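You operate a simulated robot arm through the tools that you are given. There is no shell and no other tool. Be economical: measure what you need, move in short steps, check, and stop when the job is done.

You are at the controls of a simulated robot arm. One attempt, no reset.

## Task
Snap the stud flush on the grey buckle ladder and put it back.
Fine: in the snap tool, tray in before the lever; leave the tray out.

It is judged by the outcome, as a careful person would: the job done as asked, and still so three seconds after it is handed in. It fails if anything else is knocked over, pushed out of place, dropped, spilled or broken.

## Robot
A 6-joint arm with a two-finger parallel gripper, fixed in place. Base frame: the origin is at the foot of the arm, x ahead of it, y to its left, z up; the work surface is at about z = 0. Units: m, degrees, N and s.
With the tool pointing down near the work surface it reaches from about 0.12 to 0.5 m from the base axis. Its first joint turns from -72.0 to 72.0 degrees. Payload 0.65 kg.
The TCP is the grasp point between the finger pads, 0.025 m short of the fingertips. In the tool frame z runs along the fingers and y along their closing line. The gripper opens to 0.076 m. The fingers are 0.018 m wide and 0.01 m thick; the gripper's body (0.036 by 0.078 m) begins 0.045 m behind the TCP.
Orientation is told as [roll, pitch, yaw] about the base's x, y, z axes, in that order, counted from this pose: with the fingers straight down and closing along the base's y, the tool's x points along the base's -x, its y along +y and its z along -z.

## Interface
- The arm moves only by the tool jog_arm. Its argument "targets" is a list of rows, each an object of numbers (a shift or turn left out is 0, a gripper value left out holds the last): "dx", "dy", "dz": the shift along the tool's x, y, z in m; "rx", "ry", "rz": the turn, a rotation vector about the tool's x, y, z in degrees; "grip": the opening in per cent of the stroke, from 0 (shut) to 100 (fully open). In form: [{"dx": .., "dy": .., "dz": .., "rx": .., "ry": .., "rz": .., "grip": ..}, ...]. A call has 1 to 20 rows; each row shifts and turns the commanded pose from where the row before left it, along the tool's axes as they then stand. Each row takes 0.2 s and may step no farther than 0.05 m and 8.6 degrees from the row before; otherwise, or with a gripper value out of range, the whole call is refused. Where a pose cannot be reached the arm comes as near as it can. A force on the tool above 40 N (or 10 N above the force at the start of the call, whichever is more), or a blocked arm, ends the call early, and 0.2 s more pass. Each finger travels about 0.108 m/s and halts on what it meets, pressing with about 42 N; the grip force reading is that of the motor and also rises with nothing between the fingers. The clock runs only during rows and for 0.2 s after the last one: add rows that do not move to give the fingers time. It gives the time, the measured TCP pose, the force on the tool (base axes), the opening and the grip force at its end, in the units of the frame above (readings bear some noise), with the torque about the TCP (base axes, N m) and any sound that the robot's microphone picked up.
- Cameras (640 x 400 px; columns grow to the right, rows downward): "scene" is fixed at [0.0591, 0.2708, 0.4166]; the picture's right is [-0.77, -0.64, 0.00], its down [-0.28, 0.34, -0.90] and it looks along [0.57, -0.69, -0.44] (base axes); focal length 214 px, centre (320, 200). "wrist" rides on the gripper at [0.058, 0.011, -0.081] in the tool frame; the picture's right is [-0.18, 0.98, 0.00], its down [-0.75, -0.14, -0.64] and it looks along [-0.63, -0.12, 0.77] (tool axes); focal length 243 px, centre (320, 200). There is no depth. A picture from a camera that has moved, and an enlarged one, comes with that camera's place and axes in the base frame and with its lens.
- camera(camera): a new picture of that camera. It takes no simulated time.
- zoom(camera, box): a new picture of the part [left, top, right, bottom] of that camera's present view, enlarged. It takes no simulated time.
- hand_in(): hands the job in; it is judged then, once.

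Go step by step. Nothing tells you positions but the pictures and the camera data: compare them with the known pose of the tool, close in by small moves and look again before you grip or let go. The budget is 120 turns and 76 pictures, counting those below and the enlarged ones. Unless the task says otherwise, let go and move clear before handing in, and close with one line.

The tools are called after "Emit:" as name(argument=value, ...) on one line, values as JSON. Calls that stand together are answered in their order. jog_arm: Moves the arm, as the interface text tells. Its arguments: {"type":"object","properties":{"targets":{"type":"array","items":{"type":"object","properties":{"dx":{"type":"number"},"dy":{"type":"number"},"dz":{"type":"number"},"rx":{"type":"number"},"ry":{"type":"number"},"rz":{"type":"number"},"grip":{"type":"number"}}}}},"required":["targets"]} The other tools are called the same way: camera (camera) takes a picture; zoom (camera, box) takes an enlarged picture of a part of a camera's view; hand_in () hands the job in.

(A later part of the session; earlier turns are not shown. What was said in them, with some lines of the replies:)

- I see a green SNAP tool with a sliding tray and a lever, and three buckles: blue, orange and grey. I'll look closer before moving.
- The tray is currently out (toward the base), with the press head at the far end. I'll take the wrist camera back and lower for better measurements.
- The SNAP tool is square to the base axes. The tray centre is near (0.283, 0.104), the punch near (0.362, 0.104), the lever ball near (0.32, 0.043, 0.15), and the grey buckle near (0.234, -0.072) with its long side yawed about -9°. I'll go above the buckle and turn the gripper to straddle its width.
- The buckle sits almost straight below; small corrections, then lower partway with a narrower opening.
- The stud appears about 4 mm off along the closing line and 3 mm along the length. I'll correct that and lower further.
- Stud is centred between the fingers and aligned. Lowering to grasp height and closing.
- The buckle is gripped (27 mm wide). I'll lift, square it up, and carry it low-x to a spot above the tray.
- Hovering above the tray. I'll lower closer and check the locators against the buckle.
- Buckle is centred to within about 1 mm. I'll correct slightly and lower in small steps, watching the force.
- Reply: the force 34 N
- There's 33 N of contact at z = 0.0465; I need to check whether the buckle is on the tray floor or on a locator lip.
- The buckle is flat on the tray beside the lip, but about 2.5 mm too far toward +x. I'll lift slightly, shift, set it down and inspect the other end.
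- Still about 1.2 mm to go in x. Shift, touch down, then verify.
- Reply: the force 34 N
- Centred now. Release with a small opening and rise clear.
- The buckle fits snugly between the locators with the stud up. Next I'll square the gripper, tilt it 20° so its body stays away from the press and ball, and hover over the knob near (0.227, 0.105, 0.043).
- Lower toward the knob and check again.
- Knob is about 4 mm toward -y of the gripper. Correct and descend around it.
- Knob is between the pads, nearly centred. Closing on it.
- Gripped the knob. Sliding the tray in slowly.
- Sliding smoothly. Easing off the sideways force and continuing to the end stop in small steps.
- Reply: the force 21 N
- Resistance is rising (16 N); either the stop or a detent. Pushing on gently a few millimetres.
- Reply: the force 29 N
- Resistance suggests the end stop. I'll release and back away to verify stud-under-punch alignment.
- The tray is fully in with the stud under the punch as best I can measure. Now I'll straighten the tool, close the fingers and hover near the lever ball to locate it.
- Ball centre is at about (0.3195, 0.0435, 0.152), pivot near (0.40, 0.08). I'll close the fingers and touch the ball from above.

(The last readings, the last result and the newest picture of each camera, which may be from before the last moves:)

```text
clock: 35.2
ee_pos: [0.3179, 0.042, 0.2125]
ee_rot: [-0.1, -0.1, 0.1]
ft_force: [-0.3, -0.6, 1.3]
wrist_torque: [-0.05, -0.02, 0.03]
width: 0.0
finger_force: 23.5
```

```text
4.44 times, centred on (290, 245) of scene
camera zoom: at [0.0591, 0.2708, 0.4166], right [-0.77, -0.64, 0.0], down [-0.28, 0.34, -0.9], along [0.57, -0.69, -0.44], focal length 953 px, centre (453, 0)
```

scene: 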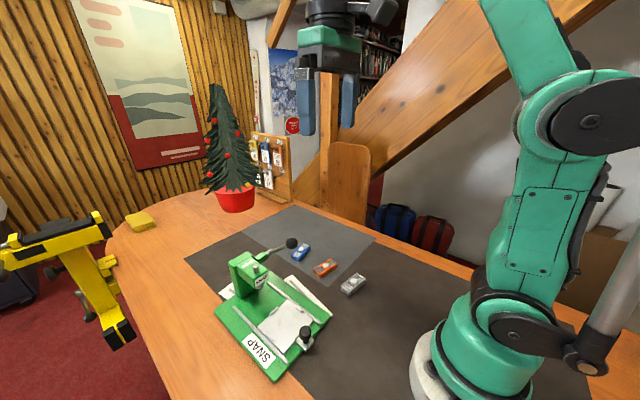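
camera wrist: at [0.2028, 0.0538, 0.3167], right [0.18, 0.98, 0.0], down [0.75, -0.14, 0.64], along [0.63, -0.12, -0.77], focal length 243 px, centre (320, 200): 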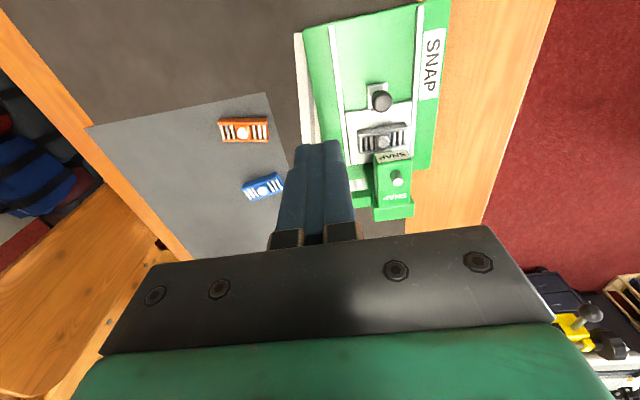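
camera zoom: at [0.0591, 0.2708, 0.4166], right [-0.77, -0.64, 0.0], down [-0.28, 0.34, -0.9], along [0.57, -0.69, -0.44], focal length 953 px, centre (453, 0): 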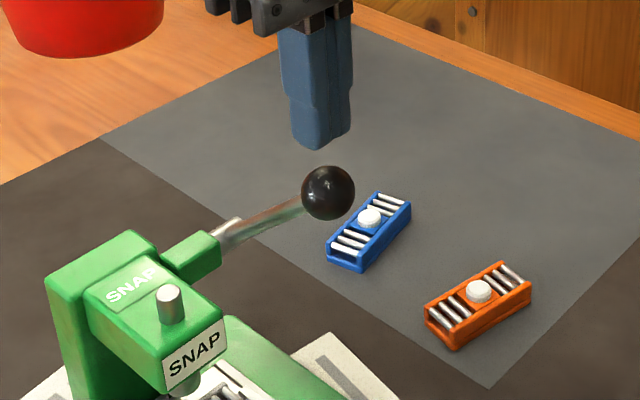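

Well aligned above the ball. Lower to contact and start along the lever's arc, watching force.

Emit:
jog_arm(targets=[{"dz": 0.018}, {"dz": 0.004}, {"dx": 0.005, "dz": 0.0076}, {"dx": 0.005, "dz": 0.008}, {}])

Emit:
zoom(camera="scene", box=[230, 210, 350, 300])

```text
clock: 36.4
ee_pos: [0.3093, 0.0433, 0.1745]
ee_rot: [-0.1, 0.0, 0.0]
ft_force: [-0.1, -0.7, 0.1]
wrist_torque: [0.0, 0.04, 0.01]
width: 0.0
finger_force: 23.3
```

```text
4.44 times, centred on (290, 255) of scene
camera zoom: at [0.0591, 0.2708, 0.4166], right [-0.77, -0.64, 0.0], down [-0.28, 0.34, -0.9], along [0.57, -0.69, -0.44], focal length 953 px, centre (453, -44)
```

zoom: 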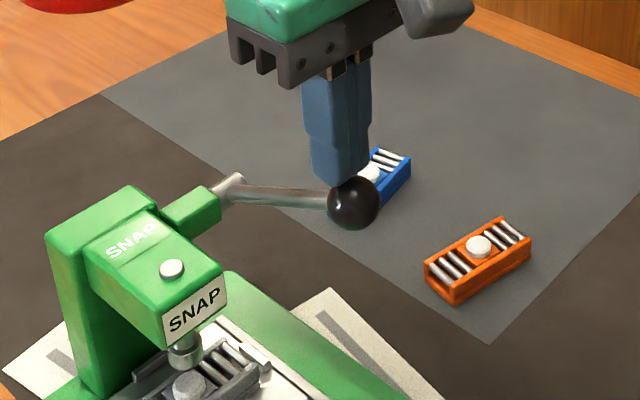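

The lever moves freely and the punch is coming down. Continuing along the arc.

Emit:
jog_arm(targets=[{"dx": 0.007, "dz": 0.0065}, {"dx": 0.005, "dz": 0.008}, {"dx": 0.003, "dz": 0.008}, {}])

Emit:
zoom(camera="scene", box=[230, 210, 350, 300])

```text
clock: 37.4
ee_pos: [0.2926, 0.0436, 0.1529]
ee_rot: [0.0, 0.0, 0.1]
ft_force: [-1.6, -0.2, 1.0]
wrist_torque: [0.0, 0.01, 0.01]
width: 0.0
finger_force: 23.8
```

```text
4.44 times, centred on (290, 255) of scene
camera zoom: at [0.0591, 0.2708, 0.4166], right [-0.77, -0.64, 0.0], down [-0.28, 0.34, -0.9], along [0.57, -0.69, -0.44], focal length 953 px, centre (453, -44)
```

zoom: 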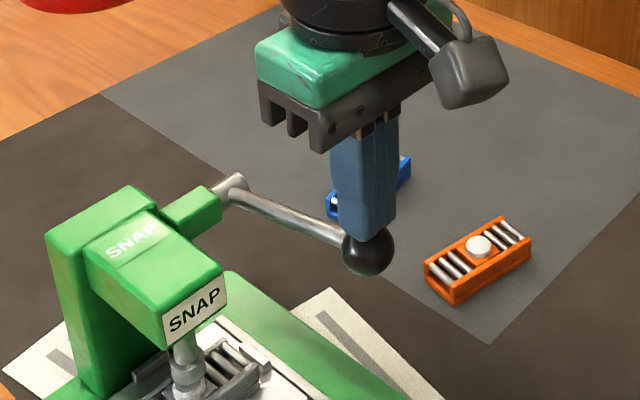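

The punch has reached the stud, well aligned. Now pressing down in small steps and watching the force.

Emit:
jog_arm(targets=[{"dx": -0.002, "dz": 0.006}, {"dx": 0.001, "dz": 0.006}, {"dz": 0.005}, {}])

Emit:
zoom(camera="scene", box=[230, 220, 350, 310])

```text
clock: 38.4
ee_pos: [0.2928, 0.0433, 0.1359]
ee_rot: [0.0, -0.1, 0.2]
ft_force: [-0.9, -1.1, 3.5]
wrist_torque: [-0.03, 0.03, -0.05]
width: 0.0002
finger_force: 23.5
```

```text
4.44 times, centred on (290, 265) of scene
camera zoom: at [0.0591, 0.2708, 0.4166], right [-0.77, -0.64, 0.0], down [-0.28, 0.34, -0.9], along [0.57, -0.69, -0.44], focal length 953 px, centre (453, -89)
```

zoom: 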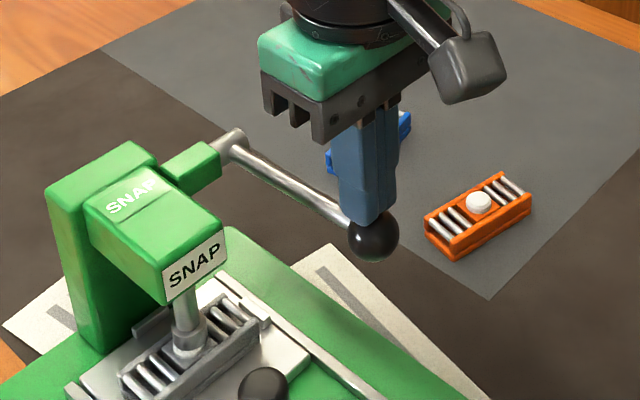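

Emit:
jog_arm(targets=[{"dz": 0.004}, {"dx": -0.001, "dz": 0.004}, {"dx": -0.001, "dz": 0.004}, {}])

Emit:
zoom(camera="scene", box=[230, 220, 350, 310])

```text
clock: 39.2
ee_pos: [0.295, 0.0421, 0.1263]
ee_rot: [-0.1, 0.3, 0.1]
ft_force: [-2.6, -0.5, 35.4]
wrist_torque: [0.04, 0.19, -0.04]
width: 0.0001
finger_force: 23.3
stopped in row 3: the force on the tool passed its limit at 51 N (the readings are from after the stop); the commanded pose is now the measured one
```

```text
4.44 times, centred on (290, 265) of scene
camera zoom: at [0.0591, 0.2708, 0.4166], right [-0.77, -0.64, 0.0], down [-0.28, 0.34, -0.9], along [0.57, -0.69, -0.44], focal length 953 px, centre (453, -89)
```

zoom: 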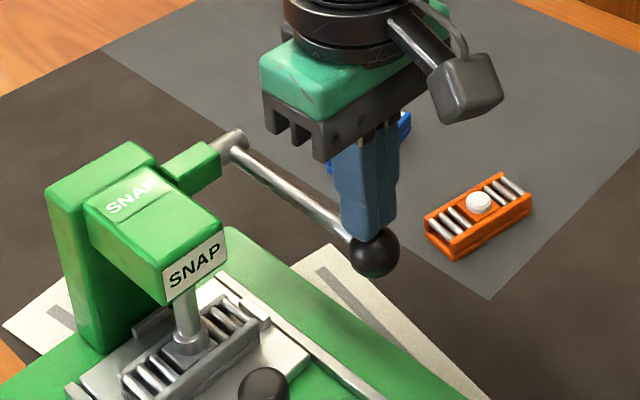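

Hit a firm stop at ~51 N. Looking closely at the punch and stud.

Emit:
zoom(camera="scene", box=[245, 270, 285, 300])

```text
13.33 times, centred on (265, 285) of scene
camera zoom: at [0.0591, 0.2708, 0.4166], right [-0.77, -0.64, 0.0], down [-0.28, 0.34, -0.9], along [0.57, -0.69, -0.44], focal length 2860 px, centre (1053, -933)
```

zoom: 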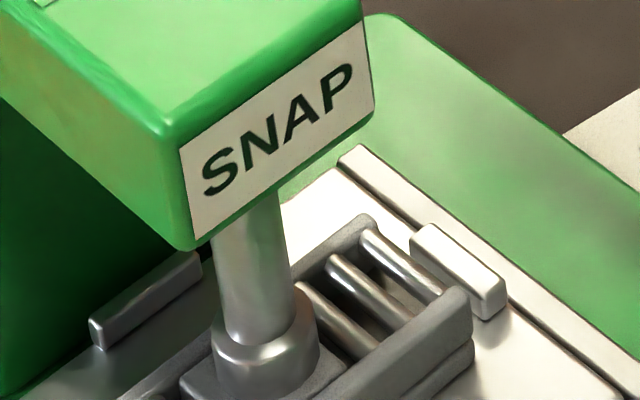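

The punch seems to be seated on the stud platform. One more gentle press to confirm it's the hard end, then I'll ease off.

Emit:
jog_arm(targets=[{"dz": 0.0015}, {"dz": 0.0015}, {}])

Emit:
jog_arm(targets=[{"dz": -0.005}, {"dz": -0.005}, {"dz": -0.01}, {}])

Emit:
zoom(camera="scene", box=[230, 220, 350, 310])

```text
clock: 39.5
ee_pos: [0.2948, 0.0431, 0.125]
ee_rot: [-0.1, 0.4, 0.1]
ft_force: [-2.0, 0.3, 39.0]
wrist_torque: [0.03, 0.23, -0.07]
width: 0.0
finger_force: 23.8
stopped in row 1: the force on the tool passed its limit at 51 N (the readings are from after the stop); the commanded pose is now the measured one
```

```text
clock: 40.5
ee_pos: [0.2941, 0.0418, 0.1438]
ee_rot: [-0.1, 0.2, 0.1]
ft_force: [-0.6, -0.2, 1.6]
wrist_torque: [0.01, 0.0, 0.04]
width: 0.0001
finger_force: 24.1
```

```text
4.44 times, centred on (290, 265) of scene
camera zoom: at [0.0591, 0.2708, 0.4166], right [-0.77, -0.64, 0.0], down [-0.28, 0.34, -0.9], along [0.57, -0.69, -0.44], focal length 953 px, centre (453, -89)
```

zoom: 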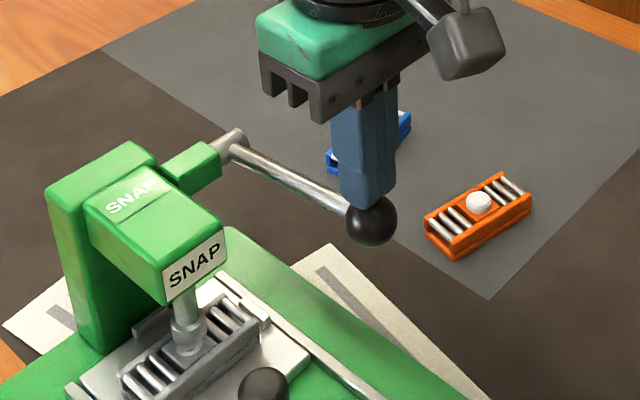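

The lever is sprung and follows up. Retract along the arc to let it return gently.

Emit:
jog_arm(targets=[{"dz": -0.01}, {"dx": -0.004, "dz": -0.01}, {"dx": -0.006, "dz": -0.01}, {"dx": -0.006, "dz": -0.01}, {"dx": -0.006, "dz": -0.01}, {"dz": -0.02}, {"dx": 0.03, "dz": -0.02}, {"dx": 0.04}, {}])

Emit:
zoom(camera="scene", box=[230, 220, 350, 310])

Emit:
zoom(camera="scene", box=[245, 275, 285, 305])

```text
clock: 42.5
ee_pos: [0.2492, 0.0443, 0.2334]
ee_rot: [-0.1, 0.3, 0.2]
ft_force: [-0.5, -1.3, 0.2]
wrist_torque: [0.01, 0.01, -0.02]
width: 0.0
finger_force: 23.7
```

```text
4.44 times, centred on (290, 265) of scene
camera zoom: at [0.0591, 0.2708, 0.4166], right [-0.77, -0.64, 0.0], down [-0.28, 0.34, -0.9], along [0.57, -0.69, -0.44], focal length 953 px, centre (453, -89)
```

zoom: 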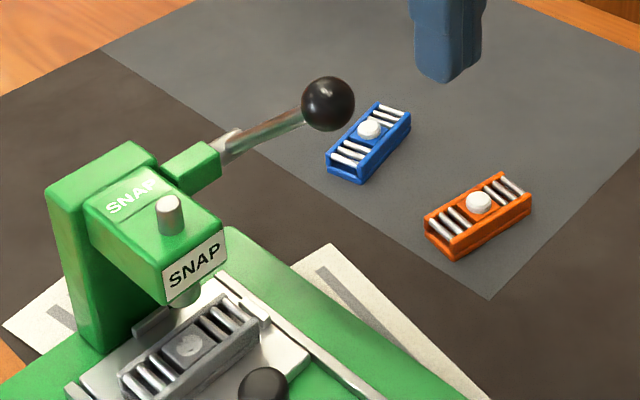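

```text
13.33 times, centred on (265, 290) of scene
camera zoom: at [0.0591, 0.2708, 0.4166], right [-0.77, -0.64, 0.0], down [-0.28, 0.34, -0.9], along [0.57, -0.69, -0.44], focal length 2860 px, centre (1053, -1000)
```

zoom: 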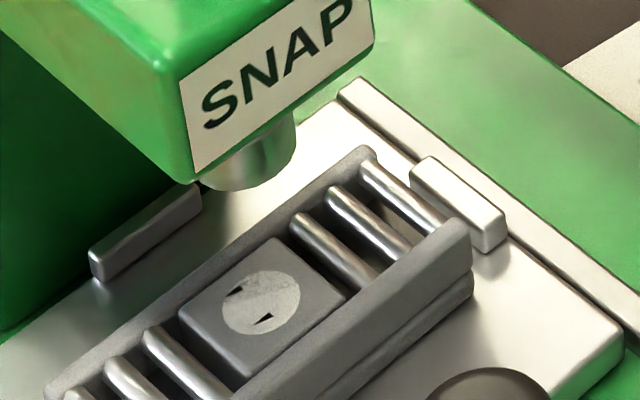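

The stud is flush and the lever is back up. Now I'll return to the knob with the same tilted grip to pull the tray out.

Emit:
jog_arm(targets=[{"dx": -0.0053, "dy": 0.02, "dz": 0.0287, "grip": 40}, {"dx": -0.0053, "dy": 0.02, "dz": 0.0287, "grip": 70}, {"dx": -0.0053, "dy": 0.02, "dz": 0.0287}, {"ry": -6.7}, {"ry": -6.7}, {"ry": -6.7}, {"dz": 0.03}, {"dz": 0.02}, {}, {}])

Emit:
camera(camera="wrist")

```text
clock: 44.7
ee_pos: [0.2781, 0.102, 0.1036]
ee_rot: [-0.1, -19.8, 0.0]
ft_force: [0.1, 0.6, -0.4]
wrist_torque: [0.02, 0.01, -0.02]
width: 0.0531
finger_force: 0.0
```

```text
21 pictures are left
camera wrist: at [0.1964, 0.1123, 0.1595], right [0.17, 0.98, 0.06], down [0.49, -0.14, 0.86], along [0.85, -0.12, -0.51], focal length 243 px, centre (320, 200)
```

wrist: 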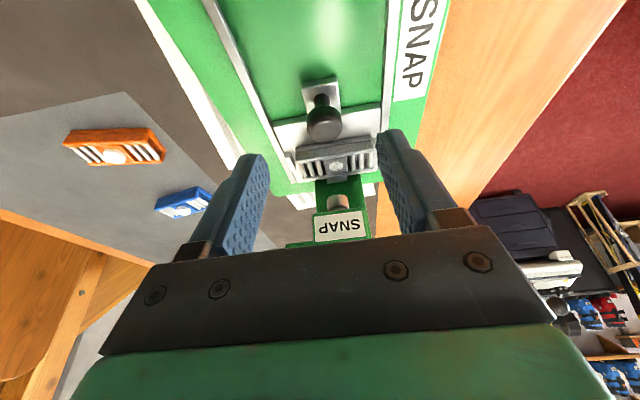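

Emit:
jog_arm(targets=[{"dx": 0.001, "dy": 0.0015, "dz": 0.027}, {"dx": 0.001, "dz": 0.026}, {}, {}])

Emit:
camera(camera="wrist")

```text
clock: 45.7
ee_pos: [0.2934, 0.1037, 0.0525]
ee_rot: [-0.1, -19.8, 0.2]
ft_force: [0.0, -0.6, -0.3]
wrist_torque: [-0.01, -0.01, -0.01]
width: 0.053
finger_force: 0.1
```

```text
20 pictures are left
camera wrist: at [0.2119, 0.1141, 0.1077], right [0.17, 0.98, 0.06], down [0.49, -0.14, 0.86], along [0.85, -0.12, -0.51], focal length 243 px, centre (320, 200)
```

wrist: 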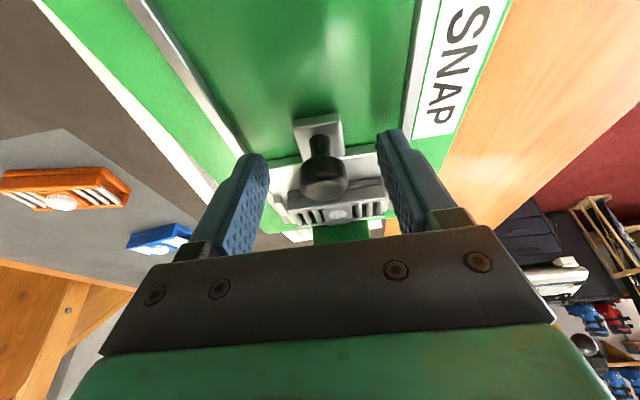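

Close on the knob and draw the tray out smoothly.

Emit:
jog_arm(targets=[{"dx": -0.002, "dy": 0.001}, {"grip": 45}, {"grip": 15}, {"grip": 15}, {}, {"dx": 0.0028, "dz": -0.001}, {"dx": 0.0056, "dz": -0.002}, {"dx": 0.0075, "dz": -0.0027}, {"dx": 0.0075, "dz": -0.0027}, {"dx": 0.0075, "dz": -0.0027}, {"dx": 0.0075, "dz": -0.0027}, {"dx": 0.0075, "dz": -0.0027}, {"dx": 0.0075, "dz": -0.0027}, {"dx": 0.0056, "dz": -0.002}, {"dx": 0.0028, "dz": -0.001}, {}])

Emit:
zoom(camera="scene", box=[210, 240, 350, 370])

```text
clock: 49.1
ee_pos: [0.2306, 0.1051, 0.0526]
ee_rot: [-0.1, -19.6, 0.0]
ft_force: [-1.2, 4.6, 0.3]
wrist_torque: [0.06, 0.81, 0.04]
width: 0.0209
finger_force: 38.0
```

```text
3.08 times, centred on (280, 305) of scene
camera zoom: at [0.0592, 0.2708, 0.4166], right [-0.77, -0.64, 0.0], down [-0.28, 0.34, -0.9], along [0.57, -0.69, -0.44], focal length 660 px, centre (443, -123)
```

zoom: 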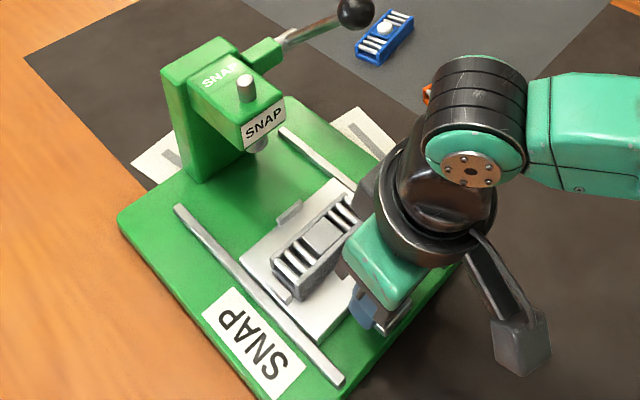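

A further ~9 mm to go to the original out position.

Emit:
jog_arm(targets=[{"dx": 0.0028, "dz": -0.001}, {"dx": 0.0028, "dz": -0.001}, {"dx": 0.0019, "dz": -0.0007}, {}])

Emit:
zoom(camera="scene", box=[230, 265, 330, 345])

```text
clock: 50.1
ee_pos: [0.2245, 0.1045, 0.0516]
ee_rot: [0.0, -19.9, 0.1]
ft_force: [0.8, 4.5, -0.4]
wrist_torque: [0.06, -0.89, 0.07]
width: 0.021
finger_force: 38.2
```

```text
5.00 times, centred on (280, 305) of scene
camera zoom: at [0.0591, 0.2708, 0.4166], right [-0.77, -0.64, 0.0], down [-0.28, 0.34, -0.9], along [0.57, -0.69, -0.44], focal length 1072 px, centre (520, -325)
```

zoom: 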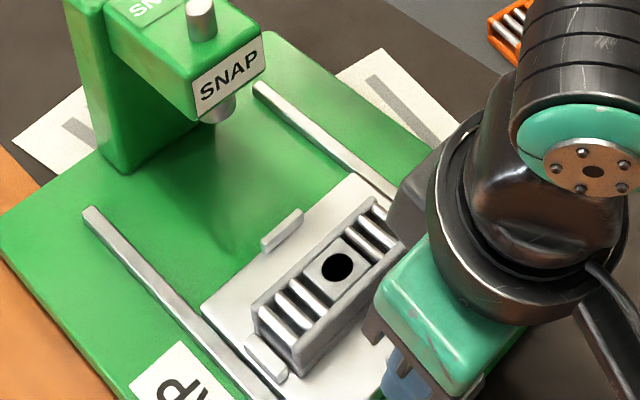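

Tray is nearly at its original place; pulling 3 mm more, then releasing and backing off to look at the stud, which now shows dark in the render.

Emit:
jog_arm(targets=[{"dx": 0.0014, "dz": -0.0005}, {"dx": 0.0014, "dz": -0.0005}, {}, {"grip": 40}, {"grip": 65}, {"grip": 65}, {"dz": -0.02}, {"dz": -0.04}, {"dz": -0.04}, {}])

Emit:
zoom(camera="scene", box=[260, 285, 320, 330])

Emit:
zoom(camera="wrist", box=[230, 20, 430, 150])

```text
clock: 52.3
ee_pos: [0.1842, 0.1069, 0.147]
ee_rot: [-0.1, -19.8, 0.0]
ft_force: [0.8, -0.3, 0.5]
wrist_torque: [0.03, 0.04, 0.01]
width: 0.0492
finger_force: 0.1
```

```text
8.89 times, centred on (290, 308) of scene
camera zoom: at [0.0591, 0.2708, 0.4166], right [-0.77, -0.64, 0.0], down [-0.28, 0.34, -0.9], along [0.57, -0.69, -0.44], focal length 1906 px, centre (587, -756)
```

zoom: 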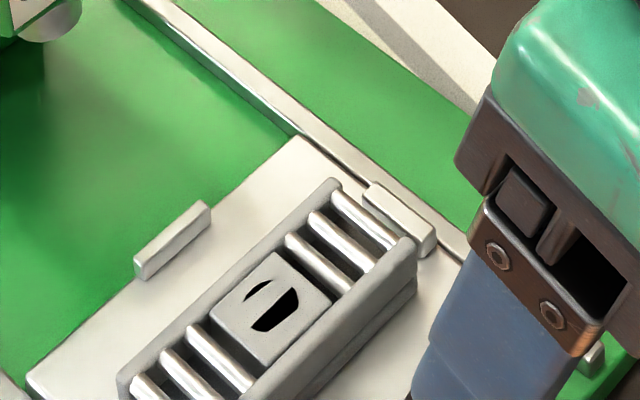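

```text
3.08 times, centred on (330, 85) of wrist
camera zoom: at [0.101, 0.1181, 0.2037], right [0.17, 0.98, 0.06], down [0.49, -0.14, 0.86], along [0.85, -0.12, -0.51], focal length 746 px, centre (289, 554)
```

zoom: 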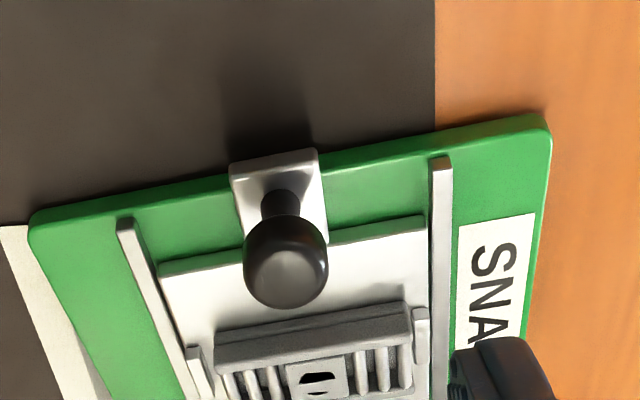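

Confirmed: those are coplanar-surface render artifacts — the stud is flush. The tray is back out. Now turn back to yaw -90° and go over the buckle.

Emit:
jog_arm(targets=[{"ry": 6.6, "grip": 50}, {"ry": 6.6}, {"ry": 6.6}, {"rz": 8.2}, {"rz": 8.2}, {"rz": 8.2}, {"rz": 8.2}, {"rz": 8.2}, {"rz": 8.2}, {"rz": 8.2}, {"rz": 8.2}, {"rz": 8.2}, {"rz": 8.2}, {"rz": 8.0}, {"dy": 0.032, "dz": 0.01}, {"dy": 0.032, "dz": 0.01}, {"dy": 0.032, "dx": -0.0015, "dz": 0.02}, {}, {}])

Emit:
camera(camera="wrist")

```text
clock: 56.3
ee_pos: [0.2839, 0.1022, 0.1055]
ee_rot: [-0.1, -0.1, -89.9]
ft_force: [-0.6, 0.6, -0.1]
wrist_torque: [0.0, 0.03, 0.01]
width: 0.038
finger_force: 0.1
```

```text
15 pictures are left
camera wrist: at [0.2945, 0.161, 0.1863], right [0.98, -0.18, 0.0], down [-0.14, -0.75, 0.64], along [-0.12, -0.63, -0.77], focal length 243 px, centre (320, 200)
```

wrist: 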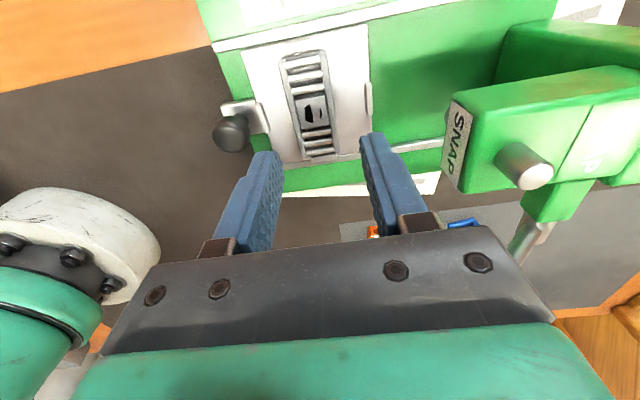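

Emit:
jog_arm(targets=[{"dx": 0.004, "dy": -0.0045}, {"dz": 0.035}, {}, {}])

Emit:
zoom(camera="wrist", box=[200, 60, 440, 240])

```text
clock: 57.3
ee_pos: [0.2776, 0.1063, 0.0722]
ee_rot: [0.0, -0.1, -89.9]
ft_force: [0.8, -0.3, 0.1]
wrist_torque: [-0.02, 0.02, -0.03]
width: 0.0381
finger_force: 0.0
```

```text
2.22 times, centred on (320, 150) of wrist
camera zoom: at [0.2876, 0.165, 0.1523], right [0.98, -0.18, 0.0], down [-0.14, -0.75, 0.64], along [-0.12, -0.63, -0.77], focal length 539 px, centre (320, 311)
```

zoom: 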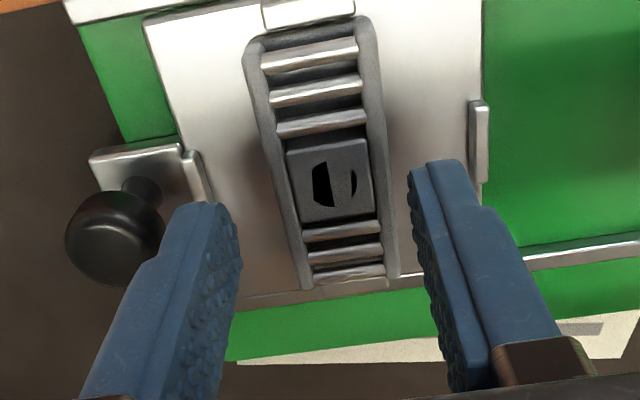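

Shift 3 mm toward +x, then lower and grip.

Emit:
jog_arm(targets=[{"dy": 0.0034}, {"dz": 0.015}, {"dz": 0.0105}, {}, {"grip": 25}, {"grip": 20}, {"grip": 20}, {}])

Emit:
zoom(camera="wrist", box=[200, 60, 440, 240])

```text
clock: 59.1
ee_pos: [0.2801, 0.1075, 0.0447]
ee_rot: [0.1, -0.1, -89.9]
ft_force: [0.6, 0.0, -0.4]
wrist_torque: [0.01, 0.01, 0.0]
width: 0.027
finger_force: 41.0
```

```text
2.22 times, centred on (320, 150) of wrist
camera zoom: at [0.2913, 0.1659, 0.1258], right [0.98, -0.18, 0.0], down [-0.14, -0.75, 0.64], along [-0.12, -0.63, -0.77], focal length 539 px, centre (320, 311)
```

zoom: 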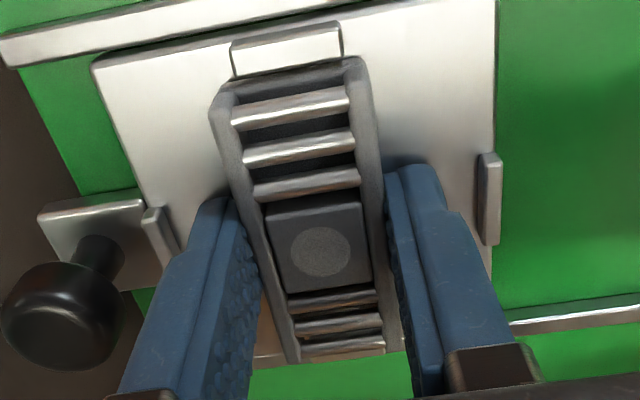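

Gripped with the stud flush. Lift off and carry back to the original place.

Emit:
jog_arm(targets=[{"dz": -0.02}, {"dz": -0.035}, {"dz": -0.035}, {"dy": -0.0215}, {"dy": -0.0215}, {"dx": -0.0444}, {"dx": -0.0444}, {"dx": -0.0444}, {"dx": -0.0442}, {"rz": 5.2}, {"rz": 5.2}, {"dz": 0.04}, {"dz": 0.03}, {}, {}])

Emit:
zoom(camera="scene", box=[245, 270, 375, 350])

```text
clock: 62.3
ee_pos: [0.2363, -0.0698, 0.0665]
ee_rot: [0.1, -0.1, -100.3]
ft_force: [0.8, 0.9, -0.2]
wrist_torque: [0.01, -0.01, -0.01]
width: 0.0269
finger_force: 42.1
```

```text
4.92 times, centred on (310, 310) of scene
camera zoom: at [0.0591, 0.2708, 0.4166], right [-0.77, -0.64, 0.0], down [-0.28, 0.34, -0.9], along [0.57, -0.69, -0.44], focal length 1056 px, centre (369, -342)
```

zoom: 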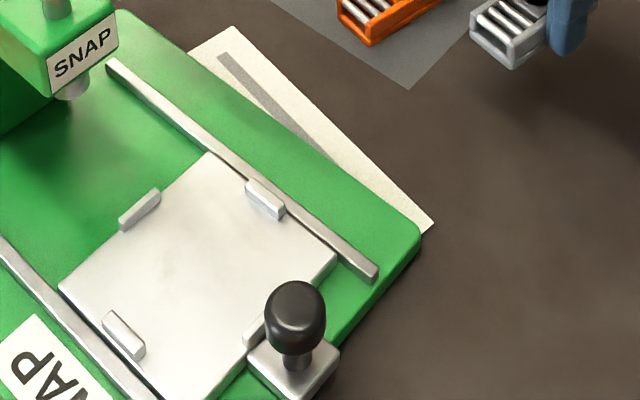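

The tray sits exactly where it was. Lowering the buckle near the mat and checking its position against the first picture.

Emit:
jog_arm(targets=[{"dz": 0.018}, {"dz": 0.016}, {"dz": 0.002}, {}])

Emit:
zoom(camera="scene", box=[290, 240, 420, 320])

```text
clock: 63.3
ee_pos: [0.2381, -0.0706, 0.0288]
ee_rot: [0.0, -0.1, -100.4]
ft_force: [-0.5, 0.8, -0.1]
wrist_torque: [0.0, -0.01, 0.0]
width: 0.0269
finger_force: 41.1
```

```text
4.92 times, centred on (355, 280) of scene
camera zoom: at [0.0591, 0.2708, 0.4166], right [-0.77, -0.64, 0.0], down [-0.28, 0.34, -0.9], along [0.57, -0.69, -0.44], focal length 1056 px, centre (148, -194)
```

zoom: 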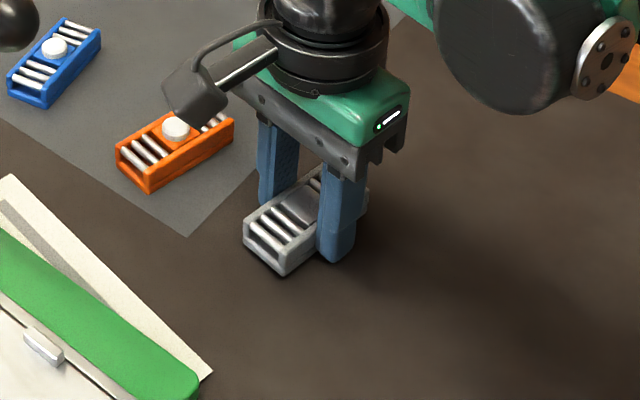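

About 3 mm off from the original spot; correct and set down.

Emit:
jog_arm(targets=[{"dx": -0.0023, "dy": -0.0016}, {"dz": 0.001}, {"dz": 0.001}, {}])

Emit:
zoom(camera="scene", box=[290, 240, 420, 320])

```text
clock: 64.3
ee_pos: [0.237, -0.0727, 0.0271]
ee_rot: [0.0, -0.1, -100.3]
ft_force: [0.7, -0.2, -0.6]
wrist_torque: [0.01, -0.01, -0.01]
width: 0.0268
finger_force: 41.6
```

```text
4.92 times, centred on (355, 280) of scene
camera zoom: at [0.0591, 0.2708, 0.4166], right [-0.77, -0.64, 0.0], down [-0.28, 0.34, -0.9], along [0.57, -0.69, -0.44], focal length 1056 px, centre (148, -194)
```

zoom: 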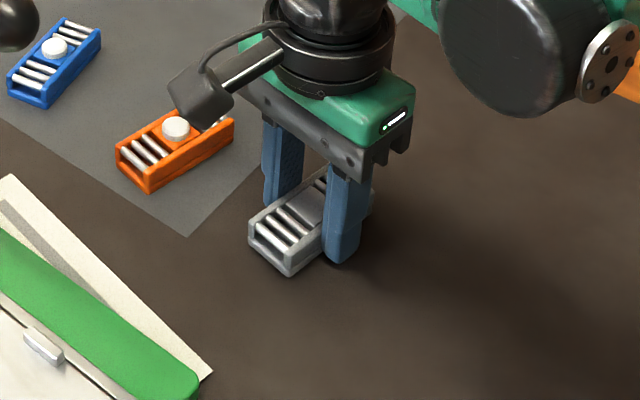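

Nearly matched. Lower by half-millimetres until contact.

Emit:
jog_arm(targets=[{"dz": 0.0006, "dx": -0.0007}, {"dz": 0.0006}, {}])

```text
clock: 65.1
ee_pos: [0.2364, -0.072, 0.0269]
ee_rot: [0.0, -0.1, -100.4]
ft_force: [-0.5, 0.3, -0.7]
wrist_torque: [0.0, 0.01, -0.01]
width: 0.0265
finger_force: 42.0
```

Emit:
jog_arm(targets=[{"dz": 0.0007}, {"dz": 0.0007}, {}])

```text
clock: 65.9
ee_pos: [0.236, -0.0736, 0.0254]
ee_rot: [0.0, -0.1, -100.3]
ft_force: [0.4, 0.0, -0.2]
wrist_torque: [0.02, 0.01, 0.03]
width: 0.027
finger_force: 42.7
```

Emit:
jog_arm(targets=[{"dz": 0.0005}, {}])

Emit:
zoom(camera="scene", box=[325, 270, 375, 305])

```text
clock: 66.5
ee_pos: [0.2369, -0.0738, 0.0257]
ee_rot: [0.0, -0.2, -100.3]
ft_force: [0.5, 1.0, -1.7]
wrist_torque: [0.0, 0.0, -0.01]
width: 0.027
finger_force: 41.8
```

```text
11.43 times, centred on (350, 288) of scene
camera zoom: at [0.0591, 0.2708, 0.4166], right [-0.77, -0.64, 0.0], down [-0.28, 0.34, -0.9], along [0.57, -0.69, -0.44], focal length 2451 px, centre (-23, -800)
```

zoom: 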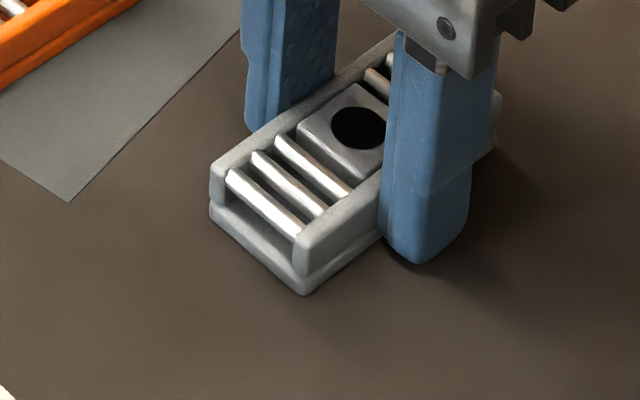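

Emit:
jog_arm(targets=[{"dz": 0.0005}, {"dz": 0.0004}, {}])

```text
clock: 66.9
ee_pos: [0.2366, -0.0736, 0.0256]
ee_rot: [0.0, -0.1, -100.3]
ft_force: [-0.6, -0.4, 23.7]
wrist_torque: [0.13, 0.01, 0.06]
width: 0.0268
finger_force: 42.3
stopped in row 1: the force on the tool passed its limit at 58 N (the readings are from after the stop); the commanded pose is now the measured one
```

Contact with the mat. Ease up a hair, release, and rise straight up.

Emit:
jog_arm(targets=[{"dz": -0.0004}, {"grip": 45}, {"grip": 60}, {"grip": 60}, {"dz": -0.015}, {"dz": -0.04}, {"dz": -0.05}, {"dz": -0.05}, {}])

Emit:
zoom(camera="scene", box=[245, 270, 375, 350])

Emit:
camera(camera="scene")

```text
clock: 68.9
ee_pos: [0.2364, -0.0758, 0.1796]
ee_rot: [0.0, -0.1, -100.3]
ft_force: [0.3, 0.5, 0.3]
wrist_torque: [0.04, 0.01, -0.02]
width: 0.0456
finger_force: 0.1
```

```text
4.92 times, centred on (310, 310) of scene
camera zoom: at [0.0591, 0.2708, 0.4166], right [-0.77, -0.64, 0.0], down [-0.28, 0.34, -0.9], along [0.57, -0.69, -0.44], focal length 1056 px, centre (369, -342)
```

zoom: 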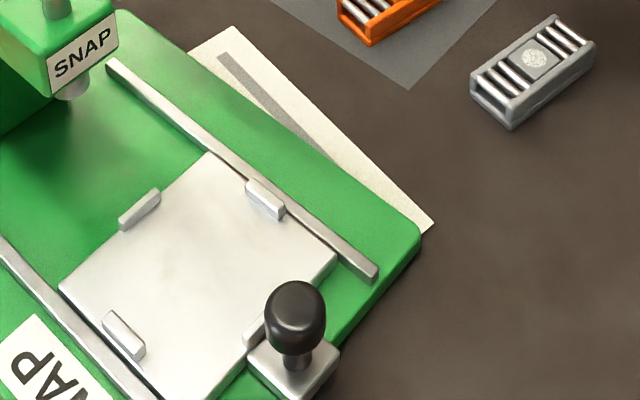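

```text
7 pictures are left
```

scene: 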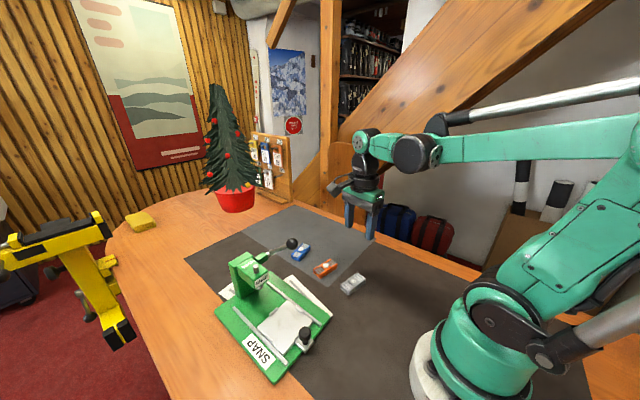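

The grey buckle sits within about a millimetre of its original place with its stud flush. The tray is out, the lever is up, nothing else has moved, and the arm is clear, so I'm handing in.

Emit:
hand_in()

```text
The job is handed in.
```

The grey buckle's stud is snapped flush and the buckle is back where it started, with the snap tool's tray left out and its lever up.
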